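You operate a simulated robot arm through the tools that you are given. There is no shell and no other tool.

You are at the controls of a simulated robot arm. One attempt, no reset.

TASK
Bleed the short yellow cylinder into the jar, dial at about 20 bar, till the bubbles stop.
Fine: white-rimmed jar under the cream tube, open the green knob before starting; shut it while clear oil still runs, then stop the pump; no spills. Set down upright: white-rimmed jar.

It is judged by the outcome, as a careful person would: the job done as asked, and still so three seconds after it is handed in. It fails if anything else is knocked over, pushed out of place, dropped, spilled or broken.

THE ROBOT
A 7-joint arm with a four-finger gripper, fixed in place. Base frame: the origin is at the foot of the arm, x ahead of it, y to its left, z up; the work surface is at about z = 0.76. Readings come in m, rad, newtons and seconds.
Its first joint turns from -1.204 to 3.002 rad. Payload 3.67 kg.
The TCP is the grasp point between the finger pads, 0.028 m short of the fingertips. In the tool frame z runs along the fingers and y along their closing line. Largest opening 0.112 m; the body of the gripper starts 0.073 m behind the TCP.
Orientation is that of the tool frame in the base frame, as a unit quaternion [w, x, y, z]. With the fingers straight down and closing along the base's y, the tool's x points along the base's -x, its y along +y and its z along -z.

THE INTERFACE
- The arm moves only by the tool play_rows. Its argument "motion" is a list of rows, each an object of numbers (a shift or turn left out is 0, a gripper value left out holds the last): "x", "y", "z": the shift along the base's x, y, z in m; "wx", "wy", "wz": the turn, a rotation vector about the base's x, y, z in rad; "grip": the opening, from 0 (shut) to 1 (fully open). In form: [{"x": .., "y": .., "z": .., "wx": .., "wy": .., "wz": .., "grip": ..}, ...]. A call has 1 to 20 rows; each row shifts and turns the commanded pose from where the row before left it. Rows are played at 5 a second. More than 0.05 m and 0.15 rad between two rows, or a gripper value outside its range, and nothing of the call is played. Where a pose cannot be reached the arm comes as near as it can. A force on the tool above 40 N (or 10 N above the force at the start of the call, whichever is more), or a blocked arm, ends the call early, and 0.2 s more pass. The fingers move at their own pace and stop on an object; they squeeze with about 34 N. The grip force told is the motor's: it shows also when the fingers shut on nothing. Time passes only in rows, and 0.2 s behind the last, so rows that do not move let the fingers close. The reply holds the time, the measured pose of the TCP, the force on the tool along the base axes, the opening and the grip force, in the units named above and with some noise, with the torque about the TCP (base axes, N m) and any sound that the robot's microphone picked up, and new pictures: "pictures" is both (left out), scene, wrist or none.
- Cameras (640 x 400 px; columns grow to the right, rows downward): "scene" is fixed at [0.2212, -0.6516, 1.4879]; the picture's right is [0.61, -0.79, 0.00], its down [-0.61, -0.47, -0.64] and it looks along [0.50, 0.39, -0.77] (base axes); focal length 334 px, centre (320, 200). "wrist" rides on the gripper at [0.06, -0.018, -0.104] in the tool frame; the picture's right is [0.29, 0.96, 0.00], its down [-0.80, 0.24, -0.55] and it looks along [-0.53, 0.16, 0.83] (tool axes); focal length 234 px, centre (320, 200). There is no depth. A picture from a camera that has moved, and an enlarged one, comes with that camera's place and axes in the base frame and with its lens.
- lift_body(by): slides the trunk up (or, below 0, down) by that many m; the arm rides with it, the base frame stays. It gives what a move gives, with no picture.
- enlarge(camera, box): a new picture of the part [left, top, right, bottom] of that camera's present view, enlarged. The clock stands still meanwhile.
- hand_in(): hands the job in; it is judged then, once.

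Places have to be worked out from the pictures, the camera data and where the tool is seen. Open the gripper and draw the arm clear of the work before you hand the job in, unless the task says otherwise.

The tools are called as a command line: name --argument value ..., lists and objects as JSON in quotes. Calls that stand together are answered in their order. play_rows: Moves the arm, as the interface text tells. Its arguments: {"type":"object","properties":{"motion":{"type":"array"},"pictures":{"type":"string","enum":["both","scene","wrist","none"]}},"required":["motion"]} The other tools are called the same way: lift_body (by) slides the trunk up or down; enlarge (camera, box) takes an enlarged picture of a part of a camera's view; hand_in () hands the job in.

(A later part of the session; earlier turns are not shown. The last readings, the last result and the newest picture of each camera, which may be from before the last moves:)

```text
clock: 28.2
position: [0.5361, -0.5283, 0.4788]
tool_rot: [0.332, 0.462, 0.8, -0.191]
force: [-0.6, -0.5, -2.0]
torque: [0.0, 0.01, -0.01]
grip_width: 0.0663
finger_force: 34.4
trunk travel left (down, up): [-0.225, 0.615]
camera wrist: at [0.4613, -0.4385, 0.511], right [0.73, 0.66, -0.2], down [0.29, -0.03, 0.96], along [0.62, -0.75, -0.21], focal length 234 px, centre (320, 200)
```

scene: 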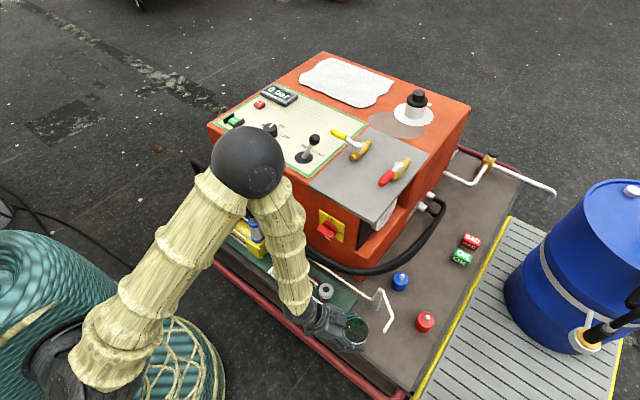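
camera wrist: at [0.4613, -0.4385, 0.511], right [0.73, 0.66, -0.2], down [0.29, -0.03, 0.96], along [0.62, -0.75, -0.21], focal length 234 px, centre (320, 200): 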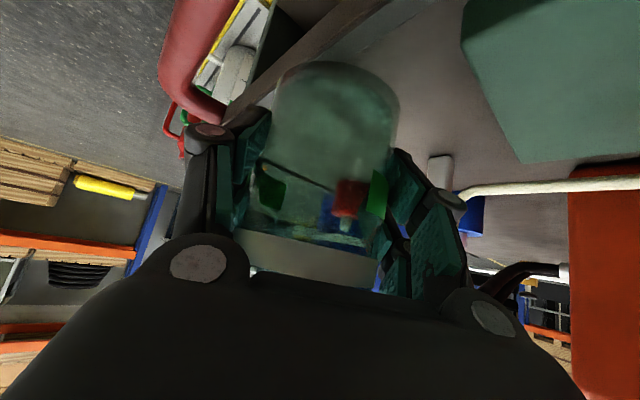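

enlarge --camera "scene" --box '[310, 270, 430, 370]'

enlarge --camera "wrist" --box '[220, 40, 480, 280]'

```text
4.00 times, centred on (370, 320) of scene
camera zoom: at [0.2212, -0.6516, 1.4879], right [0.61, -0.79, 0.0], down [-0.61, -0.47, -0.64], along [0.5, 0.39, -0.77], focal length 1337 px, centre (120, -280)
```

zoom: 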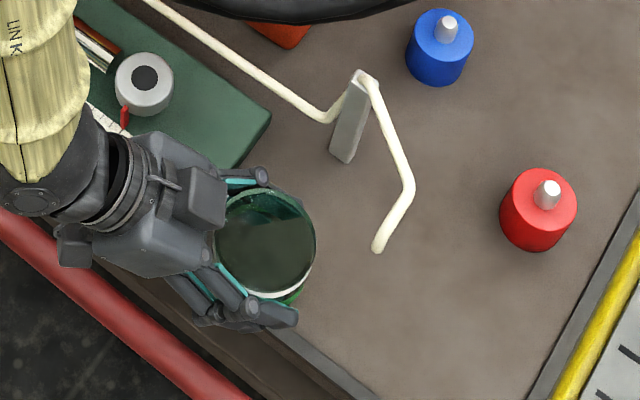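

```text
1.67 times, centred on (350, 160) of wrist
camera zoom: at [0.4613, -0.4385, 0.511], right [0.73, 0.66, -0.2], down [0.29, -0.03, 0.96], along [0.62, -0.75, -0.21], focal length 390 px, centre (270, 267)
```

zoom: 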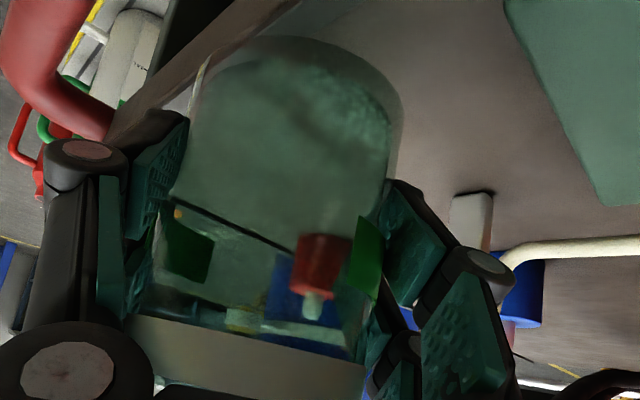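

In the scene view the jar axis is at about (0.540, -0.536), roughly 9 mm ahead of the TCP, and the outlet is at about (0.581, -0.601). I'll lower slightly so the rim passes under the tip, then slide the jar in.

play_rows --motion '[{"z": -0.012}, {"x": 0.0137, "y": -0.0217}, {"x": 0.0137, "y": -0.0217}, {"x": 0.0136, "y": -0.0216}, {}]' --pictures "both"

enlarge --camera "scene" --box '[310, 270, 430, 370]'

```text
clock: 29.4
position: [0.5778, -0.5939, 0.4682]
tool_rot: [0.332, 0.463, 0.799, -0.192]
force: [-0.3, -0.6, -0.9]
torque: [0.0, 0.0, -0.01]
grip_width: 0.0659
finger_force: 33.5
trunk travel left (down, up): [-0.225, 0.615]
camera wrist: at [0.5024, -0.5039, 0.4996], right [0.73, 0.66, -0.2], down [0.29, -0.03, 0.96], along [0.62, -0.75, -0.21], focal length 234 px, centre (320, 200)
```

scene: 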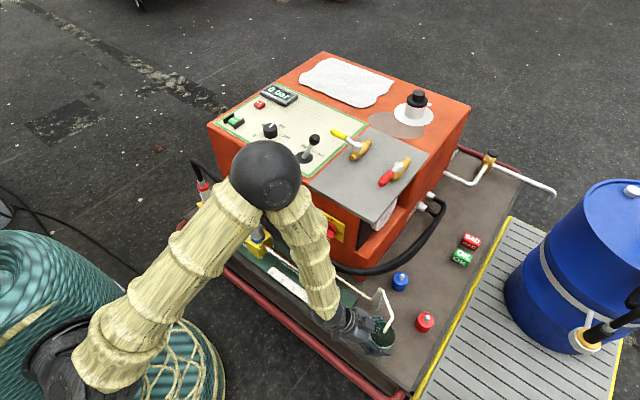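
wrist: 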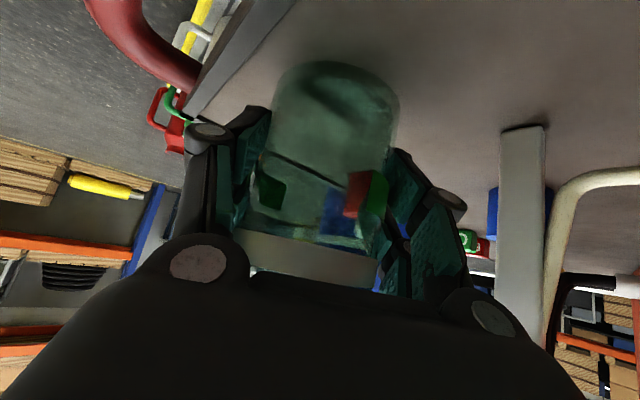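

```text
4.00 times, centred on (370, 320) of scene
camera zoom: at [0.2212, -0.6516, 1.4879], right [0.61, -0.79, 0.0], down [-0.61, -0.47, -0.64], along [0.5, 0.39, -0.77], focal length 1337 px, centre (120, -280)
```

zoom: 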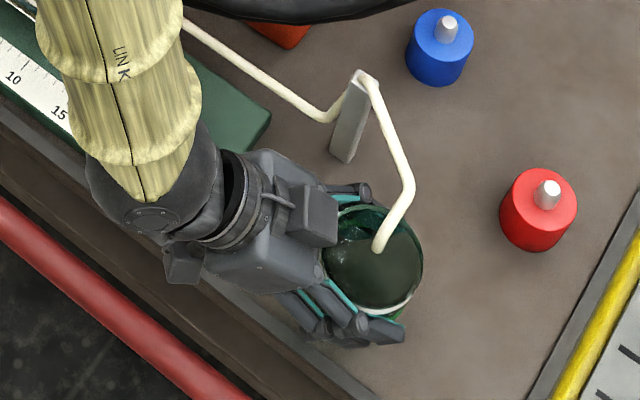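

The outlet's vertical projection lands almost exactly on the centre of the jar's rim. I'll lower the jar gently to the deck.

play_rows --motion '[{"z": -0.006}, {"z": -0.005}, {"z": -0.004}, {}]' --pictures "none"

```text
clock: 30.4
position: [0.5779, -0.595, 0.4529]
tool_rot: [0.332, 0.463, 0.799, -0.191]
force: [-1.3, -0.3, -1.6]
torque: [-0.02, 0.0, -0.03]
grip_width: 0.0661
finger_force: 34.6
trunk travel left (down, up): [-0.225, 0.615]
```

The force reads only the jar's weight, about 1.5 N, so it isn't touching the deck yet. I'll go down in 1–2 mm steps.

play_rows --motion '[{"z": -0.0015}, {"z": -0.001}, {}]' --pictures "none"

play_rows --motion '[{"z": -0.001}, {}]' --pictures "none"

```text
clock: 31.2
position: [0.5772, -0.594, 0.4491]
tool_rot: [0.332, 0.462, 0.8, -0.19]
force: [0.5, -0.1, -0.8]
torque: [0.02, 0.02, 0.0]
grip_width: 0.0661
finger_force: 33.5
trunk travel left (down, up): [-0.225, 0.615]
```

```text
clock: 31.8
position: [0.577, -0.5939, 0.4491]
tool_rot: [0.331, 0.462, 0.8, -0.191]
force: [-1.5, 0.1, 5.1]
torque: [-0.08, 0.18, -0.02]
grip_width: 0.0663
finger_force: 34.1
trunk travel left (down, up): [-0.225, 0.615]
```

The force rose to +5 N, so the jar is now resting on the deck. I'll open only partly to stay away from the bracket, then back out along the tool axis.

play_rows --motion '[{"z": 0.001}, {"grip": 0.65}, {"grip": 0.8}, {"grip": 0.8}, {"grip": 0.8}]' --pictures "both"

enlarge --camera "scene" --box '[310, 270, 430, 370]'

```text
clock: 33.0
position: [0.5777, -0.5957, 0.4496]
tool_rot: [0.331, 0.463, 0.8, -0.191]
force: [-0.2, -0.5, 0.7]
torque: [0.0, -0.03, -0.01]
grip_width: 0.0896
finger_force: 0.1
trunk travel left (down, up): [-0.225, 0.615]
camera wrist: at [0.5023, -0.5034, 0.4816], right [0.73, 0.66, -0.2], down [0.29, -0.03, 0.96], along [0.62, -0.75, -0.21], focal length 234 px, centre (320, 200)
```

scene: 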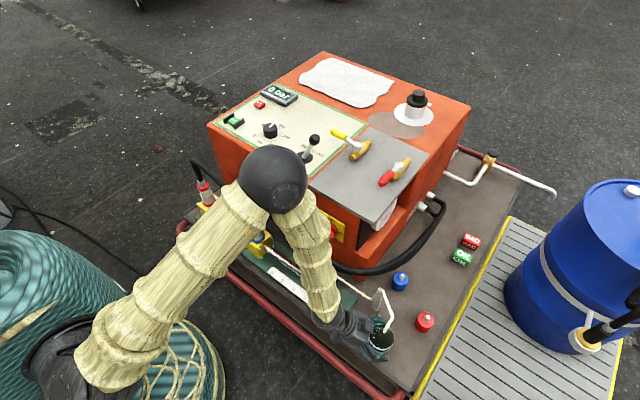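
wrist: 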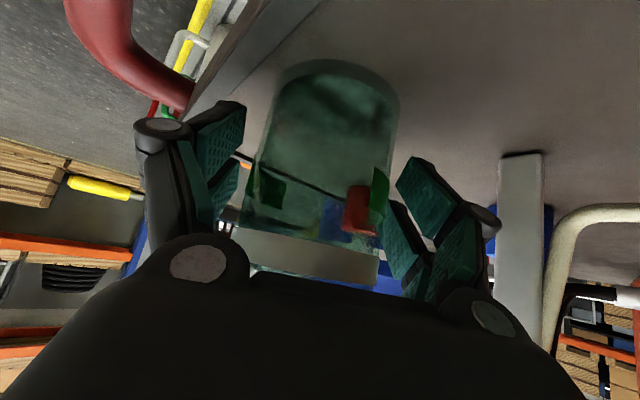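

```text
4.00 times, centred on (370, 320) of scene
camera zoom: at [0.2212, -0.6516, 1.4879], right [0.61, -0.79, 0.0], down [-0.61, -0.47, -0.64], along [0.5, 0.39, -0.77], focal length 1337 px, centre (120, -280)
```

zoom: 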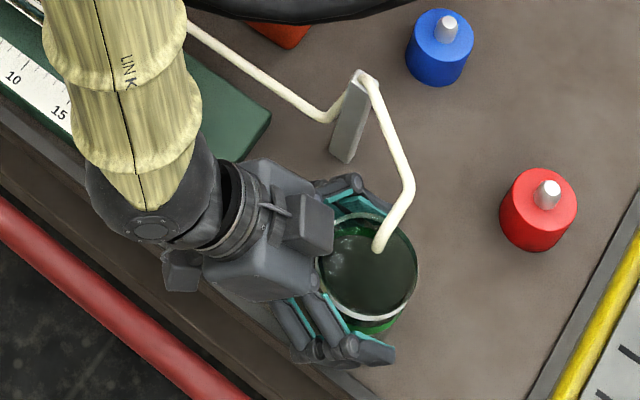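

The jar is standing with its rim centred under the outlet. Now I'll back the hand out along the tool axis.

play_rows --motion '[{"x": -0.007, "y": 0.0122, "z": 0.0141}, {"x": -0.0106, "y": 0.0184, "z": 0.0212}, {"x": -0.0106, "y": 0.0184, "z": 0.0212}, {"x": -0.0106, "y": 0.0184, "z": 0.0212}, {"x": -0.0106, "y": 0.0184, "z": 0.0212}, {"x": -0.0106, "y": 0.0184, "z": 0.0212}, {"z": 0.04}, {"z": 0.04}]' --pictures "both"

enlarge --camera "scene" --box '[310, 270, 430, 370]'

```text
clock: 34.8
position: [0.5172, -0.4905, 0.6508]
tool_rot: [0.331, 0.462, 0.8, -0.192]
force: [0.1, 0.4, -0.4]
torque: [0.02, 0.01, 0.02]
grip_width: 0.0896
finger_force: 0.0
trunk travel left (down, up): [-0.225, 0.615]
camera wrist: at [0.4426, -0.4001, 0.6822], right [0.73, 0.66, -0.2], down [0.29, -0.03, 0.96], along [0.62, -0.75, -0.21], focal length 234 px, centre (320, 200)
```

scene: 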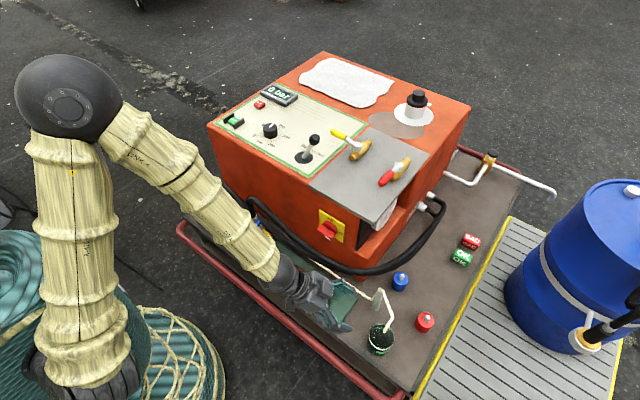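
wrist: 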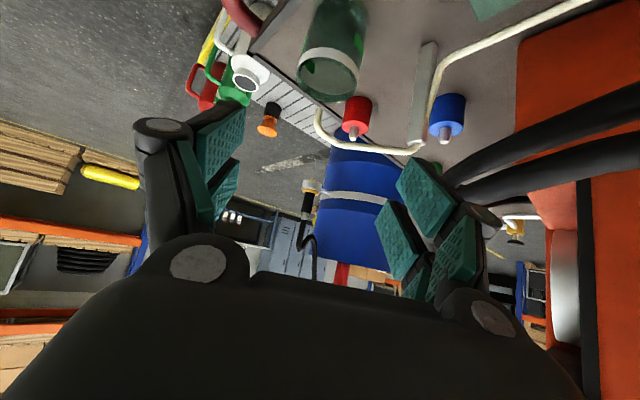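

```text
4.00 times, centred on (370, 320) of scene
camera zoom: at [0.2212, -0.6516, 1.4879], right [0.61, -0.79, 0.0], down [-0.61, -0.47, -0.64], along [0.5, 0.39, -0.77], focal length 1337 px, centre (120, -280)
```

zoom: 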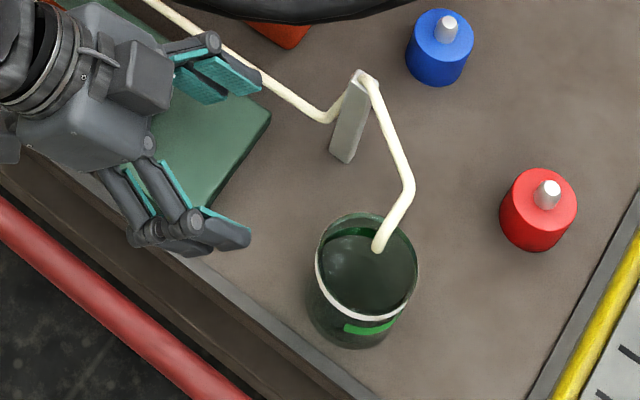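

The jar is standing upright and squarely under the tube. Next is the dial, so I'll raise the trunk back up and bring the tool vertical again.

lift_body --by 0.35

play_rows --motion '[{"wx": 0.1134, "wy": 0.0655}, {"wx": 0.1134, "wy": 0.0655}, {"wx": 0.1134, "wy": 0.0655}, {"wx": 0.1134, "wy": 0.0655}, {"wx": 0.1134, "wy": 0.0655}, {"wx": 0.1134, "wy": 0.0655}, {"wz": 0.15, "x": 0.01, "y": 0.04}, {"wz": 0.15, "x": 0.01, "y": 0.04}, {"wz": 0.15, "x": 0.01, "y": 0.04}, {"wz": 0.15, "x": 0.01, "y": 0.04}, {"wz": 0.15, "x": 0.01, "y": 0.04}, {"wz": 0.15, "x": 0.01, "y": 0.04}, {"wz": 0.147, "x": 0.01, "y": 0.04}]' --pictures "both"

```text
clock: 38.2
position: [0.5176, -0.4925, 0.9995]
tool_rot: [0.331, 0.463, 0.8, -0.191]
force: [0.6, -0.3, -0.4]
torque: [0.02, 0.02, -0.01]
grip_width: 0.0895
finger_force: 0.1
trunk travel left (down, up): [-0.575, 0.265]
```

```text
clock: 41.0
position: [0.5877, -0.2093, 1.0001]
tool_rot: [0.0, 0.002, 1.0, 0.001]
force: [0.6, 0.5, 0.4]
torque: [-0.04, -0.02, 0.02]
grip_width: 0.0895
finger_force: 0.1
trunk travel left (down, up): [-0.575, 0.265]
camera wrist: at [0.5268, -0.2282, 1.105], right [-0.29, 0.96, 0.0], down [0.8, 0.24, 0.55], along [0.53, 0.16, -0.83], focal length 234 px, centre (320, 200)
```

scene: 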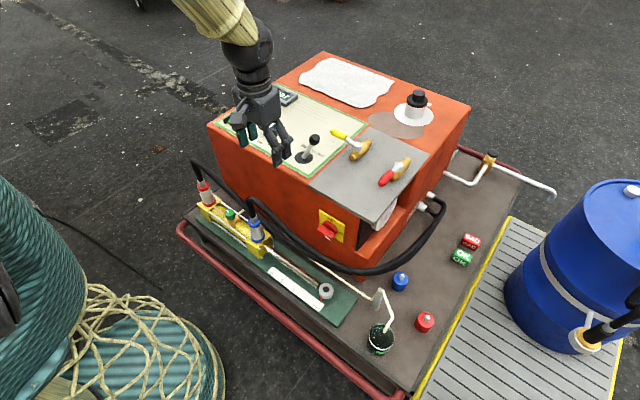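
wrist: 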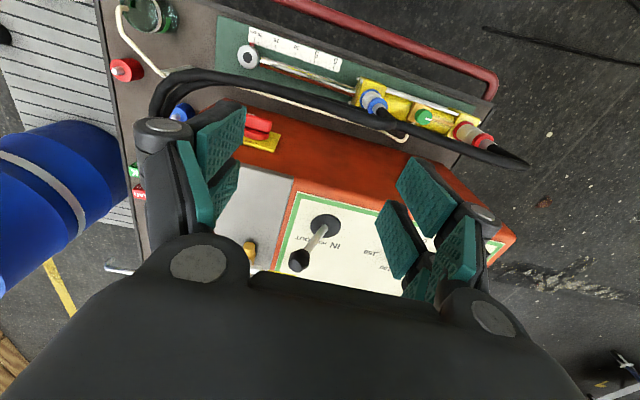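

The tool is vertical again. I'll inspect the cylinder's green knob, the main switch and the lever from this angle.

enlarge --camera "wrist" --box '[340, 70, 500, 170]'

enlarge --camera "wrist" --box '[230, 90, 310, 170]'

enlarge --camera "scene" --box '[185, 170, 285, 260]'

enlarge --camera "scene" --box '[300, 200, 360, 250]'

```text
4.00 times, centred on (420, 120) of wrist
camera zoom: at [0.5268, -0.2282, 1.105], right [-0.29, 0.96, 0.0], down [0.8, 0.24, 0.55], along [0.53, 0.16, -0.83], focal length 937 px, centre (-80, 520)
```

zoom: 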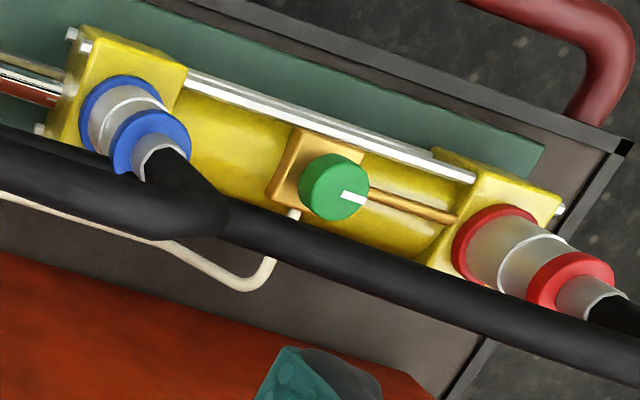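

```text
5.00 times, centred on (270, 130) of wrist
camera zoom: at [0.5268, -0.2282, 1.105], right [-0.29, 0.96, 0.0], down [0.8, 0.24, 0.55], along [0.53, 0.16, -0.83], focal length 1171 px, centre (570, 550)
```

zoom: 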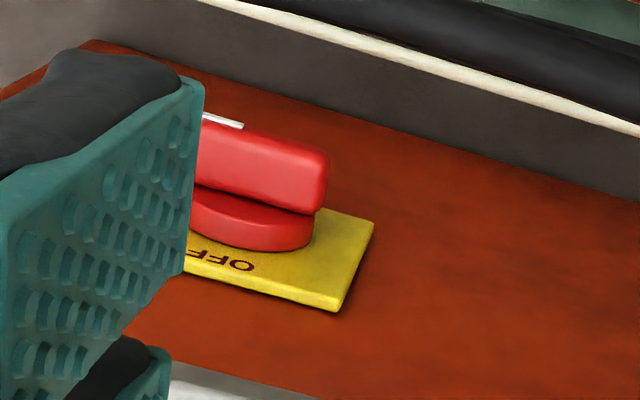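

```text
4.44 times, centred on (235, 215) of scene
camera zoom: at [0.2212, -0.6516, 1.4879], right [0.61, -0.79, 0.0], down [-0.61, -0.47, -0.64], along [0.5, 0.39, -0.77], focal length 1485 px, centre (698, 133)
```

zoom: 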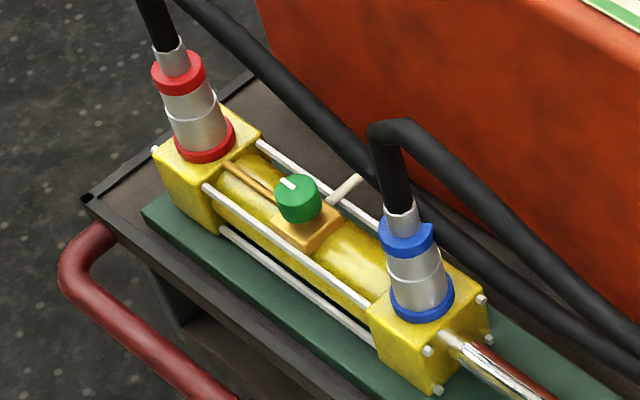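

```text
8.00 times, centred on (330, 225) of scene
camera zoom: at [0.2212, -0.6516, 1.4879], right [0.61, -0.79, 0.0], down [-0.61, -0.47, -0.64], along [0.5, 0.39, -0.77], focal length 2674 px, centre (240, 0)
```

zoom: 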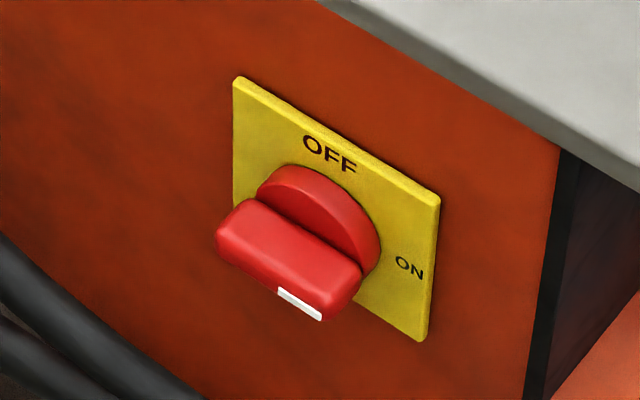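

The main switch's mark points to ON. The knob's white mark points along the cylinder toward the red coupler. I'll move above the pressure dial for a close look.

play_rows --motion '[{"x": 0.038, "y": 0.039, "z": -0.005}, {"x": 0.038, "y": 0.039, "z": -0.005}, {"x": 0.038, "y": 0.039, "z": -0.01}, {"x": 0.038, "y": 0.039, "z": -0.01}, {"x": 0.038, "y": 0.039, "z": -0.01}, {"x": 0.039, "y": 0.039, "z": -0.01}, {}]' --pictures "both"

enlarge --camera "wrist" --box '[200, 50, 440, 270]'

```text
refused: row 1 steps farther than a row can; nothing moved
```

```text
1.82 times, centred on (320, 160) of wrist
camera zoom: at [0.5268, -0.2282, 1.105], right [-0.29, 0.96, 0.0], down [0.8, 0.24, 0.55], along [0.53, 0.16, -0.83], focal length 426 px, centre (320, 273)
```

zoom: 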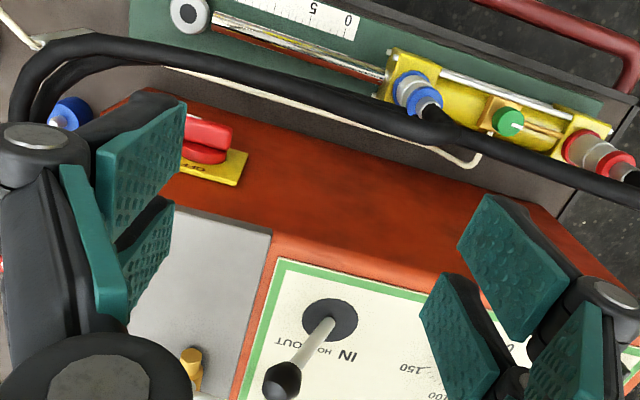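

That step was just over the 0.05 m row limit, so nothing moved. I'll send the same move in shorter rows.

play_rows --motion '[{"x": 0.033, "y": 0.0335, "z": -0.007}, {"x": 0.033, "y": 0.0335, "z": -0.007}, {"x": 0.033, "y": 0.0335, "z": -0.007}, {"x": 0.033, "y": 0.0335, "z": -0.007}, {"x": 0.033, "y": 0.0335, "z": -0.007}, {"x": 0.033, "y": 0.0335, "z": -0.007}, {"x": 0.032, "y": 0.033, "z": -0.008}, {}]' --pictures "both"

enlarge --camera "wrist" --box '[200, 50, 440, 270]'

```text
clock: 42.8
position: [0.818, 0.0215, 0.9511]
tool_rot: [0.0, 0.001, 1.0, 0.001]
force: [0.1, -0.2, 0.5]
torque: [0.01, -0.01, 0.01]
grip_width: 0.0897
finger_force: 0.0
trunk travel left (down, up): [-0.575, 0.265]
camera wrist: at [0.7564, 0.003, 1.0557], right [-0.29, 0.96, 0.0], down [0.8, 0.24, 0.55], along [0.53, 0.16, -0.83], focal length 234 px, centre (320, 200)
```

scene: 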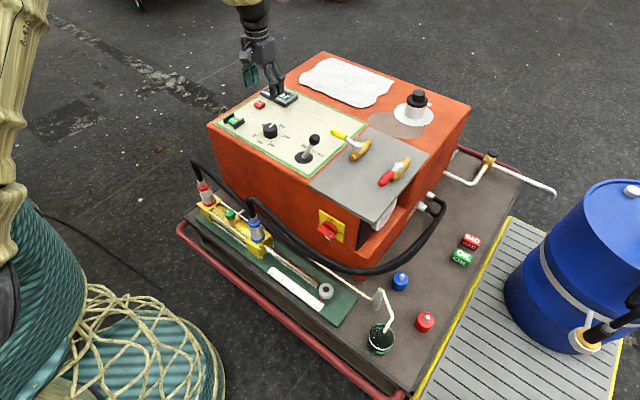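
wrist: 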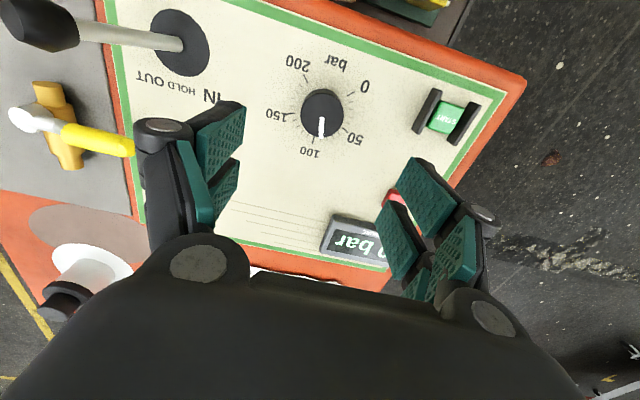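

```text
1.82 times, centred on (320, 160) of wrist
camera zoom: at [0.7564, 0.003, 1.0557], right [-0.29, 0.96, 0.0], down [0.8, 0.24, 0.55], along [0.53, 0.16, -0.83], focal length 426 px, centre (320, 273)
```

zoom: 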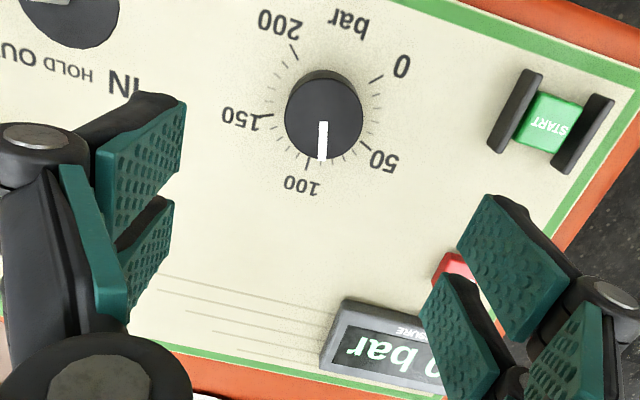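

The dial sits at about (0.816, 0.023). I'll zoom in to read the scale and pointer precisely.

enlarge --camera "wrist" --box '[262, 50, 382, 165]'

enlarge --camera "scene" --box '[240, 105, 310, 155]'

```text
3.48 times, centred on (322, 108) of wrist
camera zoom: at [0.7564, 0.003, 1.0557], right [-0.29, 0.96, 0.0], down [0.8, 0.24, 0.55], along [0.53, 0.16, -0.83], focal length 814 px, centre (313, 522)
```

zoom: 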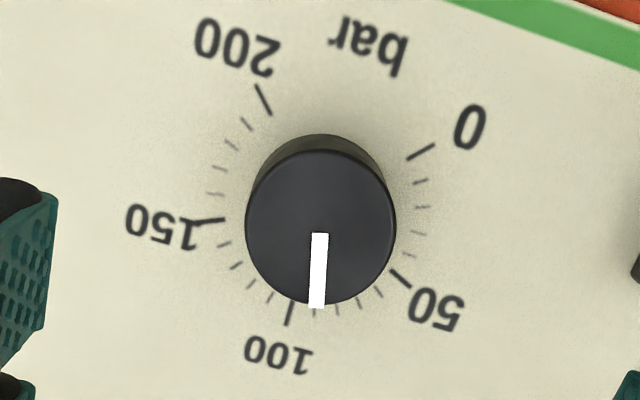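

```text
8.00 times, centred on (275, 130) of scene
camera zoom: at [0.2212, -0.6516, 1.4879], right [0.61, -0.79, 0.0], down [-0.61, -0.47, -0.64], along [0.5, 0.39, -0.77], focal length 2674 px, centre (680, 760)
```

zoom: 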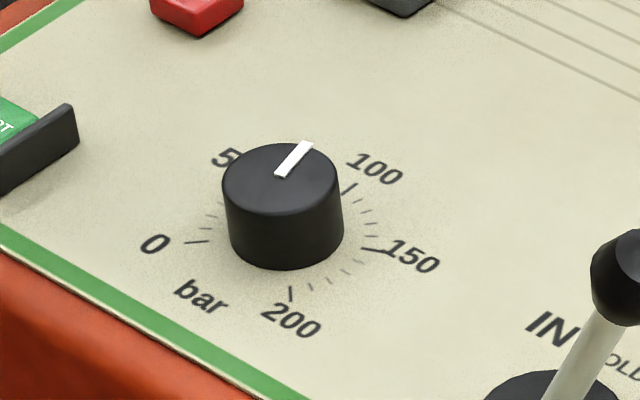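

Mapping the ticks to the panel gives the dial axis at (0.8194, 0.024) with its top at z=0.785. The scale has 0 bar at +135° and 200 bar at -135°, and the pointer is at about 14°, which is roughly 90 bar. For 20 bar it needs +94° counter-clockwise. The lever is leaning toward OUT at (0.80, -0.18), so I'll stay clear of it. I'll pre-rotate by -45° above the dial and come down partway.

play_rows --motion '[{"wz": -0.15, "x": 0.001, "y": 0.002}, {"wz": -0.15, "z": -0.02}, {"wz": -0.15, "z": -0.02}, {"wz": -0.15, "z": -0.02}, {"wz": -0.15, "z": -0.02}, {"wz": -0.075, "z": -0.02}, {}]' --pictures "both"

enlarge --camera "wrist" --box '[220, 80, 420, 240]'

```text
clock: 44.4
position: [0.8223, 0.0167, 0.8531]
tool_rot: [-0.004, 0.411, 0.911, 0.008]
force: [-0.3, -0.8, -0.3]
torque: [0.03, -0.02, -0.03]
grip_width: 0.0896
finger_force: 0.1
trunk travel left (down, up): [-0.575, 0.265]
camera wrist: at [0.7683, 0.0452, 0.9579], right [0.53, 0.85, 0.01], down [0.71, -0.45, 0.54], along [0.47, -0.28, -0.84], focal length 234 px, centre (320, 200)
```

scene: 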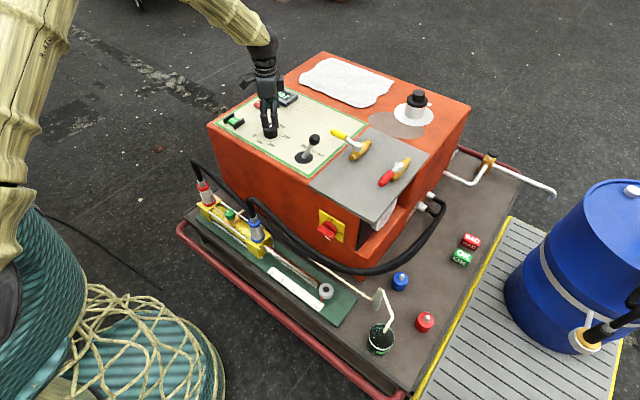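
wrist: 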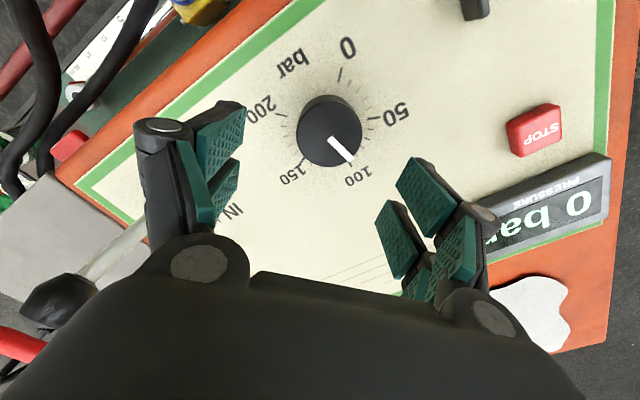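

```text
2.50 times, centred on (320, 160) of wrist
camera zoom: at [0.7683, 0.0452, 0.9579], right [0.53, 0.85, 0.01], down [0.71, -0.45, 0.54], along [0.47, -0.28, -0.84], focal length 585 px, centre (320, 300)
```

zoom: 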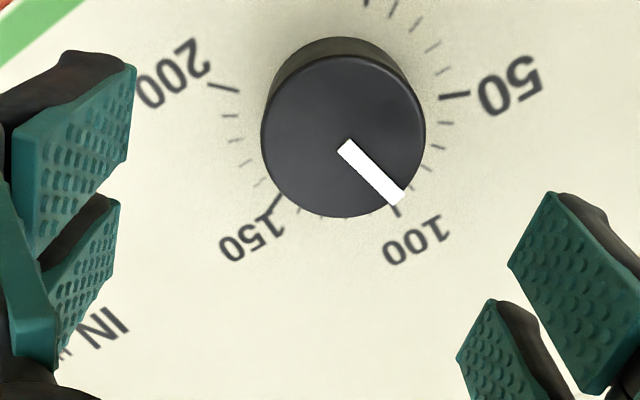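

The position is 7 mm off from what I commanded, so I'll let it settle and check.

play_rows --motion '[{}, {}]' --pictures "none"

```text
clock: 45.0
position: [0.8223, 0.0137, 0.851]
tool_rot: [-0.004, 0.411, 0.912, 0.006]
force: [-0.3, -0.2, 0.8]
torque: [-0.01, 0.0, -0.01]
grip_width: 0.0899
finger_force: 0.0
trunk travel left (down, up): [-0.575, 0.265]
```

The arm is running into a joint limit at that yaw, with the position pulled 1 cm off. I'll back the yaw off toward zero and turn the dial from there, away from the limit.

play_rows --motion '[{"wz": 0.15}, {"wz": 0.15}, {"wz": 0.15}, {"wz": 0.1}, {}]' --pictures "both"

```text
clock: 46.2
position: [0.8196, 0.025, 0.8514]
tool_rot: [-0.001, 0.137, 0.991, 0.0]
force: [-0.4, 0.4, -0.5]
torque: [-0.01, -0.04, -0.04]
grip_width: 0.0897
finger_force: 0.0
trunk travel left (down, up): [-0.575, 0.265]
camera wrist: at [0.7549, 0.0235, 0.955], right [-0.02, 1.0, 0.0], down [0.83, 0.01, 0.55], along [0.55, 0.01, -0.83], focal length 234 px, centre (320, 200)
```

scene: 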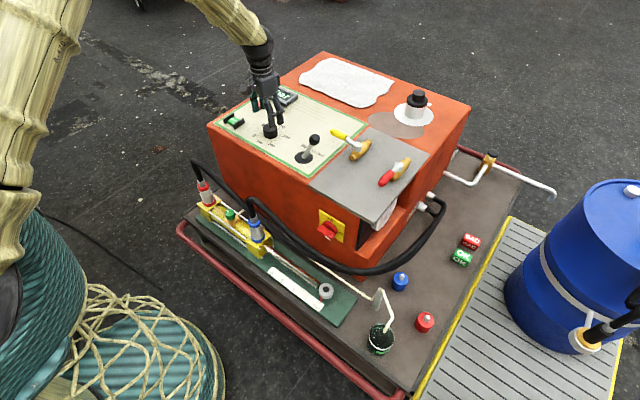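
wrist: 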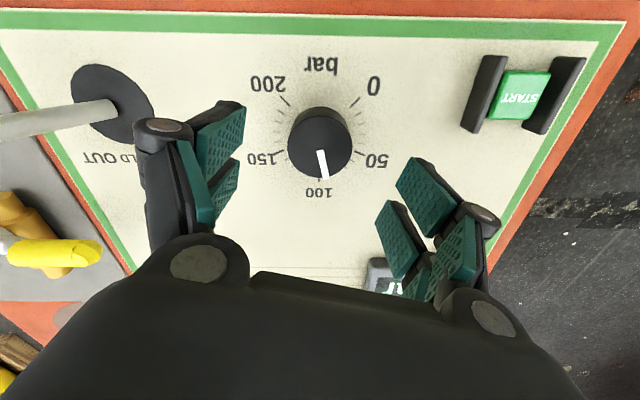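

The position tracks exactly again at this yaw. Before gripping, I'll test the full +94° turn in the air above the dial to be sure no other limit interferes.

play_rows --motion '[{"wz": 0.15}, {"wz": 0.15}, {"wz": 0.15}, {"wz": 0.15}, {"wz": 0.15}, {"wz": 0.15}, {"wz": 0.15}, {"wz": 0.15}, {"wz": 0.15}, {"wz": 0.15}, {"wz": 0.15}, {}]' --pictures "both"

```text
clock: 48.8
position: [0.819, 0.0252, 0.8509]
tool_rot: [-0.001, -0.634, 0.773, 0.001]
force: [-0.1, 0.5, -0.3]
torque: [0.04, 0.0, 0.0]
grip_width: 0.0896
finger_force: 0.1
trunk travel left (down, up): [-0.575, 0.265]
camera wrist: at [0.8236, -0.0378, 0.9549], right [-1.0, -0.1, 0.0], down [-0.08, 0.83, 0.55], along [-0.05, 0.55, -0.83], focal length 234 px, centre (320, 200)
```

scene: 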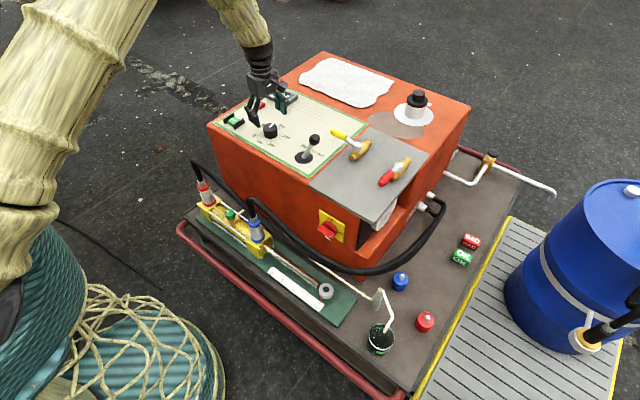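
wrist: 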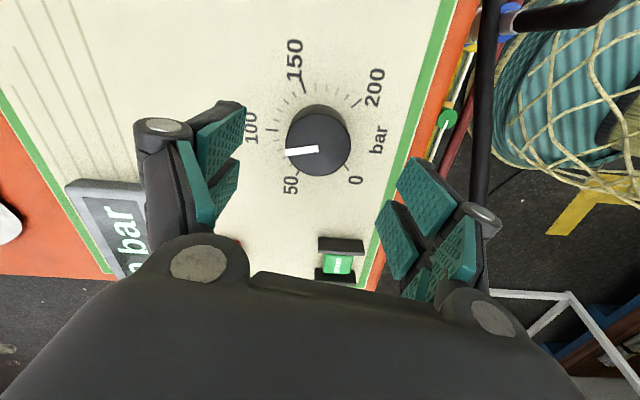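

The full turn tracks cleanly. I'll zoom in to refine the dial's axis from this second angle before going back.

enlarge --camera "wrist" --box '[230, 60, 410, 210]'

```text
2.67 times, centred on (320, 135) of wrist
camera zoom: at [0.8236, -0.0378, 0.9549], right [-1.0, -0.1, 0.0], down [-0.08, 0.83, 0.55], along [-0.05, 0.55, -0.83], focal length 624 px, centre (320, 373)
```

zoom: 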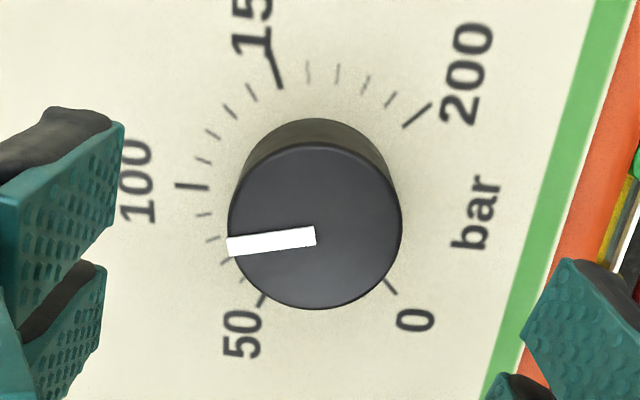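

The refined axis is (0.819, 0.0255), directly under the TCP, and the pointer again reads about 13°, or roughly 90 bar. I'll rotate back, then descend so the pads flank the dial.

play_rows --motion '[{"wz": -0.15}, {"wz": -0.15}, {"wz": -0.15}, {"wz": -0.15}, {"wz": -0.15}, {"wz": -0.15}, {"wz": -0.15}, {"wz": -0.15}, {"wz": -0.15}, {"wz": -0.15}, {"wz": -0.15}, {"z": -0.02}, {"z": -0.02}, {"z": -0.014}, {}]' --pictures "both"

```text
clock: 52.0
position: [0.8185, 0.0259, 0.797]
tool_rot: [0.0, 0.138, 0.99, 0.001]
force: [-0.9, 0.3, 0.3]
torque: [-0.03, 0.01, 0.03]
grip_width: 0.0899
finger_force: 0.0
trunk travel left (down, up): [-0.575, 0.265]
camera wrist: at [0.7548, 0.0238, 0.9008], right [-0.02, 1.0, 0.0], down [0.83, 0.01, 0.55], along [0.55, 0.01, -0.83], focal length 234 px, centre (320, 200)
```

scene: 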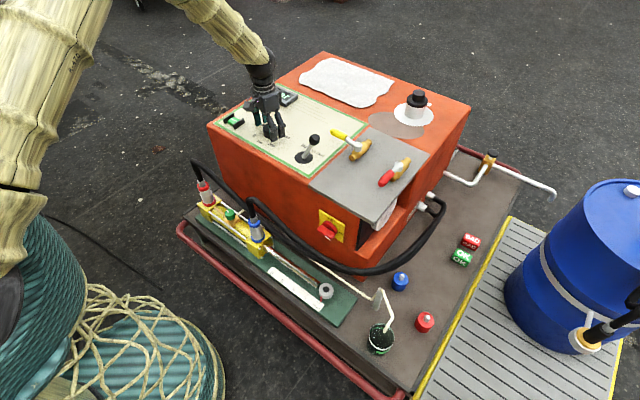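
wrist: 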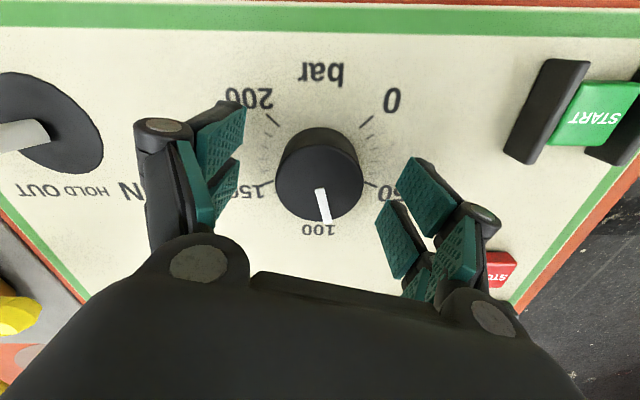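

The fingers flank the dial centrally. I'll close on it and check the width and side forces.

play_rows --motion '[{"grip": 0.5}, {"grip": 0.35}, {"grip": 0.3}, {"grip": 0.3}]' --pictures "wrist"

```text
clock: 53.0
position: [0.8177, 0.0256, 0.796]
tool_rot: [0.0, 0.138, 0.99, 0.001]
force: [0.1, 1.9, 0.7]
torque: [-0.02, -0.17, 0.02]
grip_width: 0.0464
finger_force: 44.9
trunk travel left (down, up): [-0.575, 0.265]
camera wrist: at [0.7549, 0.0238, 0.9007], right [-0.02, 1.0, 0.0], down [0.83, 0.01, 0.55], along [0.55, 0.01, -0.83], focal length 234 px, centre (320, 200)
```

wrist: 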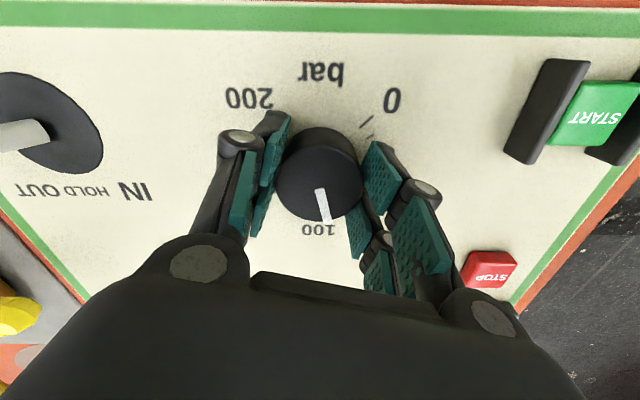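

The dial is gripped at 0.046 m with little side force. I'll turn counter-clockwise in a first batch and check the torque.

play_rows --motion '[{"wz": 0.1}, {"wz": 0.12}, {"wz": 0.12}, {"wz": 0.12}, {}]' --pictures "wrist"

enlarge --camera "wrist" --box '[220, 60, 420, 260]'

```text
clock: 54.2
position: [0.8174, 0.0249, 0.7962]
tool_rot: [0.0, -0.092, 0.996, 0.001]
force: [0.4, -2.3, 1.0]
torque: [-0.04, 0.25, 0.01]
grip_width: 0.0462
finger_force: 45.1
trunk travel left (down, up): [-0.575, 0.265]
camera wrist: at [0.762, -0.0046, 0.9008], right [-0.46, 0.89, 0.0], down [0.74, 0.38, 0.55], along [0.49, 0.26, -0.83], focal length 234 px, centre (320, 200)
```

wrist: 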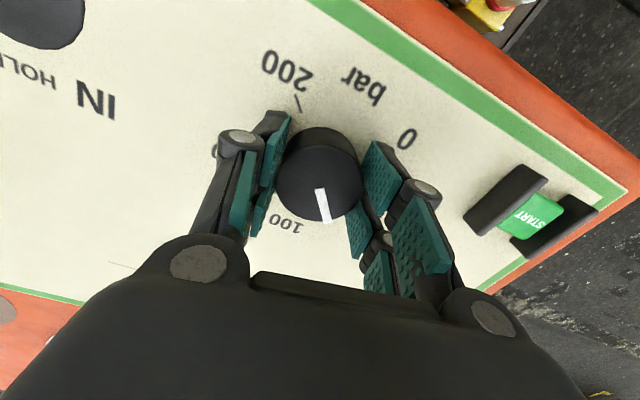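

```text
2.00 times, centred on (320, 160) of wrist
camera zoom: at [0.762, -0.0046, 0.9008], right [-0.46, 0.89, 0.0], down [0.74, 0.38, 0.55], along [0.49, 0.26, -0.83], focal length 468 px, centre (320, 280)
```

zoom: 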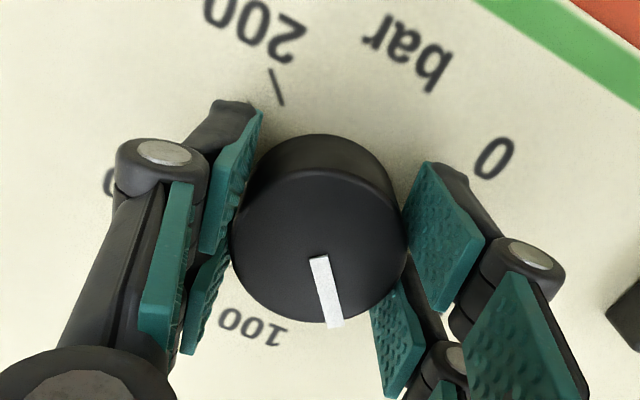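

The dial is turning with the gripper, with the mark fixed in the camera frame while the scale moves. I'll turn the remaining 1.19 rad.

play_rows --motion '[{"wz": 0.13}, {"wz": 0.13}, {"wz": 0.13}, {"wz": 0.13}, {"wz": 0.13}, {"wz": 0.13}, {"wz": 0.13}, {"wz": 0.14}, {"wz": 0.14}, {}]' --pictures "wrist"

enlarge --camera "wrist" --box '[220, 60, 420, 260]'

```text
clock: 56.4
position: [0.8192, 0.0227, 0.7967]
tool_rot: [0.0, -0.634, 0.773, 0.0]
force: [12.0, -9.5, 0.2]
torque: [-0.79, -0.41, 0.03]
grip_width: 0.0463
finger_force: 45.5
trunk travel left (down, up): [-0.575, 0.265]
camera wrist: at [0.8247, -0.039, 0.9008], right [-1.0, -0.1, 0.0], down [-0.08, 0.83, 0.55], along [-0.05, 0.55, -0.83], focal length 234 px, centre (320, 200)
```

wrist: 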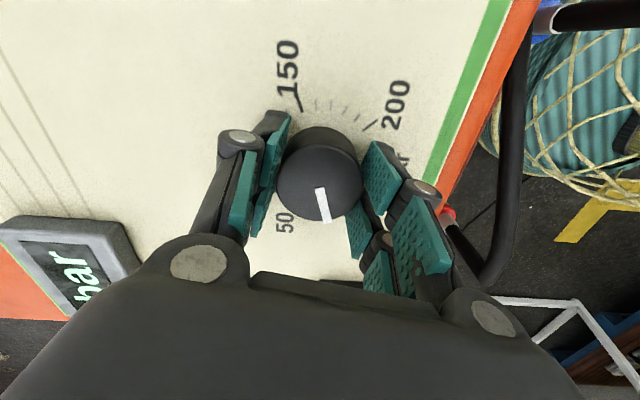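

```text
2.00 times, centred on (320, 160) of wrist
camera zoom: at [0.8247, -0.039, 0.9008], right [-1.0, -0.1, 0.0], down [-0.08, 0.83, 0.55], along [-0.05, 0.55, -0.83], focal length 468 px, centre (320, 280)
```

zoom: 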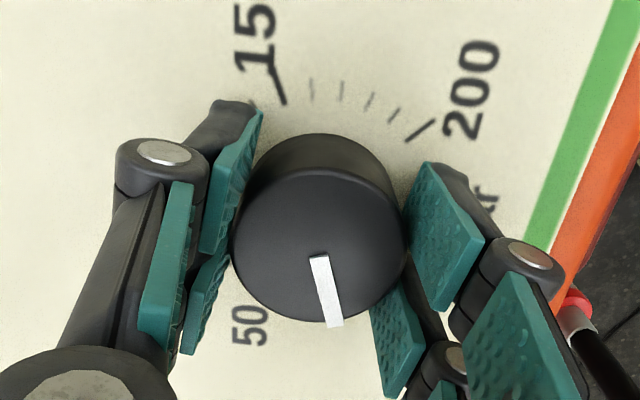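

The turn is complete at 78.7° yaw, and the mark stayed fixed relative to the gripper. I'll release, rise and read the dial.

play_rows --motion '[{"grip": 0.55}, {"grip": 0.8}, {"grip": 0.8}, {"z": 0.02}, {"z": 0.03}, {"z": 0.03}, {"z": 0.03}, {}]' --pictures "both"

enlarge --camera "wrist" --box '[240, 60, 400, 210]'

enlarge --camera "scene" --box '[225, 80, 345, 160]'

```text
clock: 58.2
position: [0.8194, 0.0245, 0.9065]
tool_rot: [0.0, -0.634, 0.773, 0.001]
force: [0.5, -0.7, 0.0]
torque: [0.03, 0.0, 0.0]
grip_width: 0.0897
finger_force: 0.0
trunk travel left (down, up): [-0.575, 0.265]
camera wrist: at [0.8242, -0.0382, 1.0111], right [-1.0, -0.1, 0.0], down [-0.08, 0.83, 0.55], along [-0.05, 0.55, -0.83], focal length 234 px, centre (320, 200)
```

scene: 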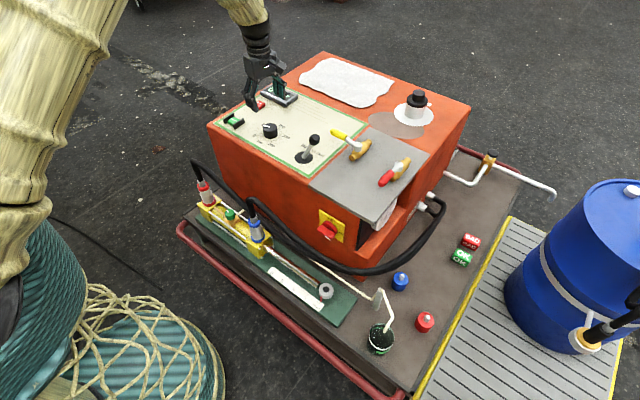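
wrist: 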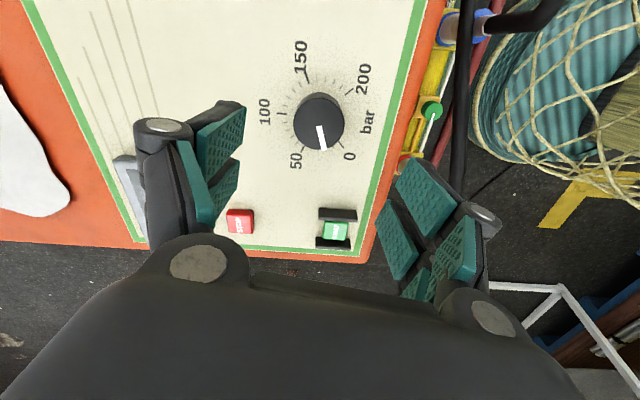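

```text
2.67 times, centred on (320, 135) of wrist
camera zoom: at [0.8242, -0.0382, 1.0111], right [-1.0, -0.1, 0.0], down [-0.08, 0.83, 0.55], along [-0.05, 0.55, -0.83], focal length 624 px, centre (320, 373)
```

zoom: 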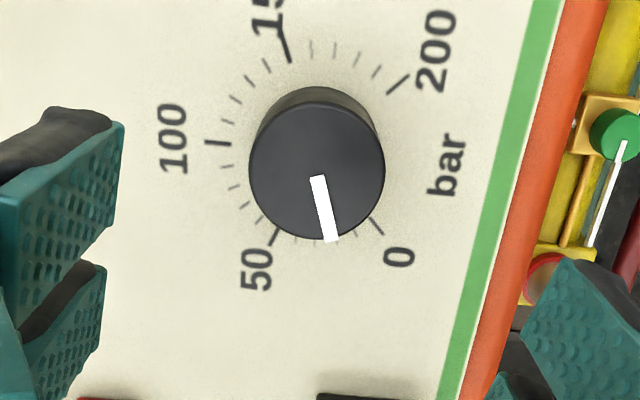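

```text
5.00 times, centred on (285, 120) of scene
camera zoom: at [0.2212, -0.6516, 1.4879], right [0.61, -0.79, 0.0], down [-0.61, -0.47, -0.64], along [0.5, 0.39, -0.77], focal length 1671 px, centre (495, 600)
```

zoom: 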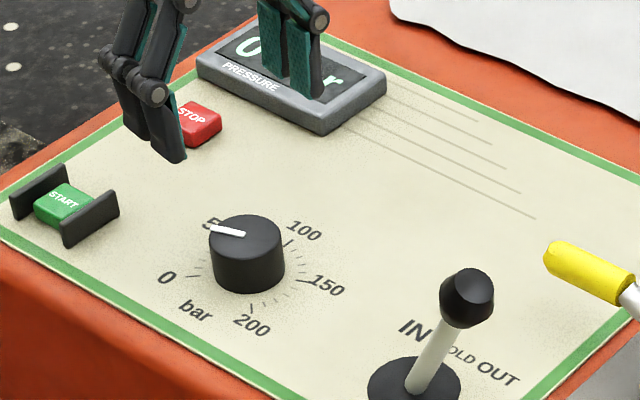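

The pointer now maps to about 108.5°, which is 19.6 bar, so the dial is set. Next is the green knob near (0.59, 0.04, 0.54). I'll move over in front of the machine at safe height, turning back to yaw 0, for a close look.

play_rows --motion '[{"wz": -0.137, "x": -0.025, "y": 0.001}, {"wz": -0.137, "x": -0.025, "y": 0.001}, {"wz": -0.137, "x": -0.025, "y": 0.001}, {"wz": -0.137, "x": -0.025, "y": 0.001}, {"wz": -0.137, "x": -0.025, "y": 0.001}, {"wz": -0.137, "x": -0.025, "y": 0.001}, {"wz": -0.137, "x": -0.025, "y": 0.001}, {"wz": -0.137, "x": -0.025, "y": 0.001}, {"wz": -0.137, "x": -0.025, "y": 0.001}, {"wz": -0.137, "x": -0.009, "y": 0.001}, {"z": -0.04}, {"z": -0.04}, {}]' --pictures "both"

enlarge --camera "wrist" --box '[200, 50, 440, 240]'

```text
clock: 61.0
position: [0.5905, 0.0313, 0.8389]
tool_rot: [0.0, 0.015, 1.0, 0.025]
force: [0.1, 0.0, -0.2]
torque: [0.03, -0.04, -0.01]
grip_width: 0.0895
finger_force: 0.0
trunk travel left (down, up): [-0.575, 0.265]
camera wrist: at [0.5301, 0.0093, 0.9423], right [-0.26, 0.96, 0.05], down [0.8, 0.19, 0.56], along [0.54, 0.18, -0.82], focal length 234 px, centre (320, 200)
```

scene: 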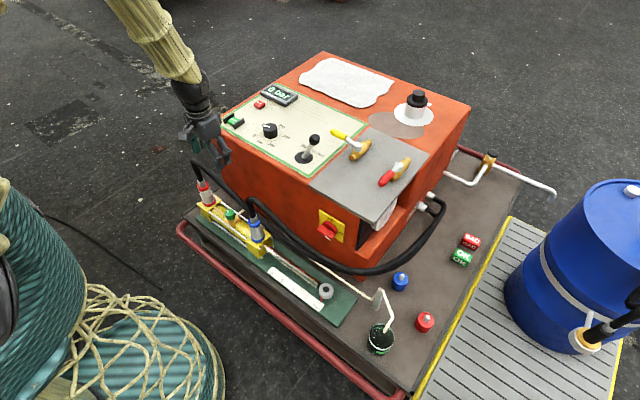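
wrist: 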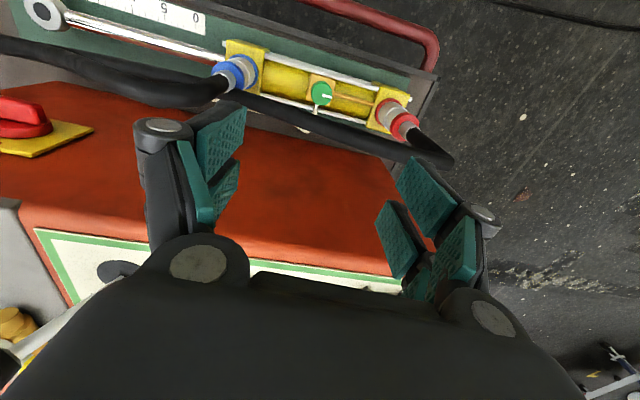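

```text
2.11 times, centred on (320, 145) of wrist
camera zoom: at [0.5301, 0.0093, 0.9423], right [-0.26, 0.96, 0.05], down [0.8, 0.19, 0.56], along [0.54, 0.18, -0.82], focal length 493 px, centre (320, 316)
```

zoom: 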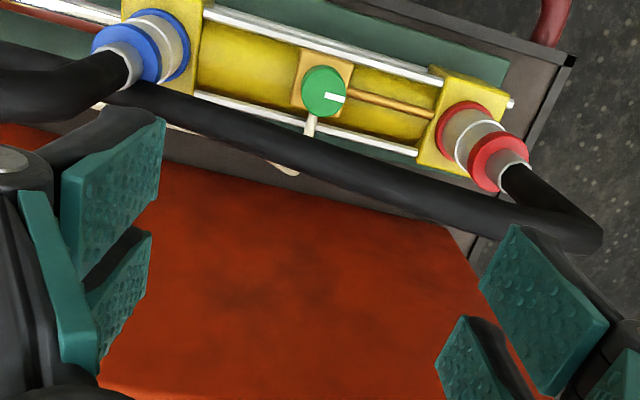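

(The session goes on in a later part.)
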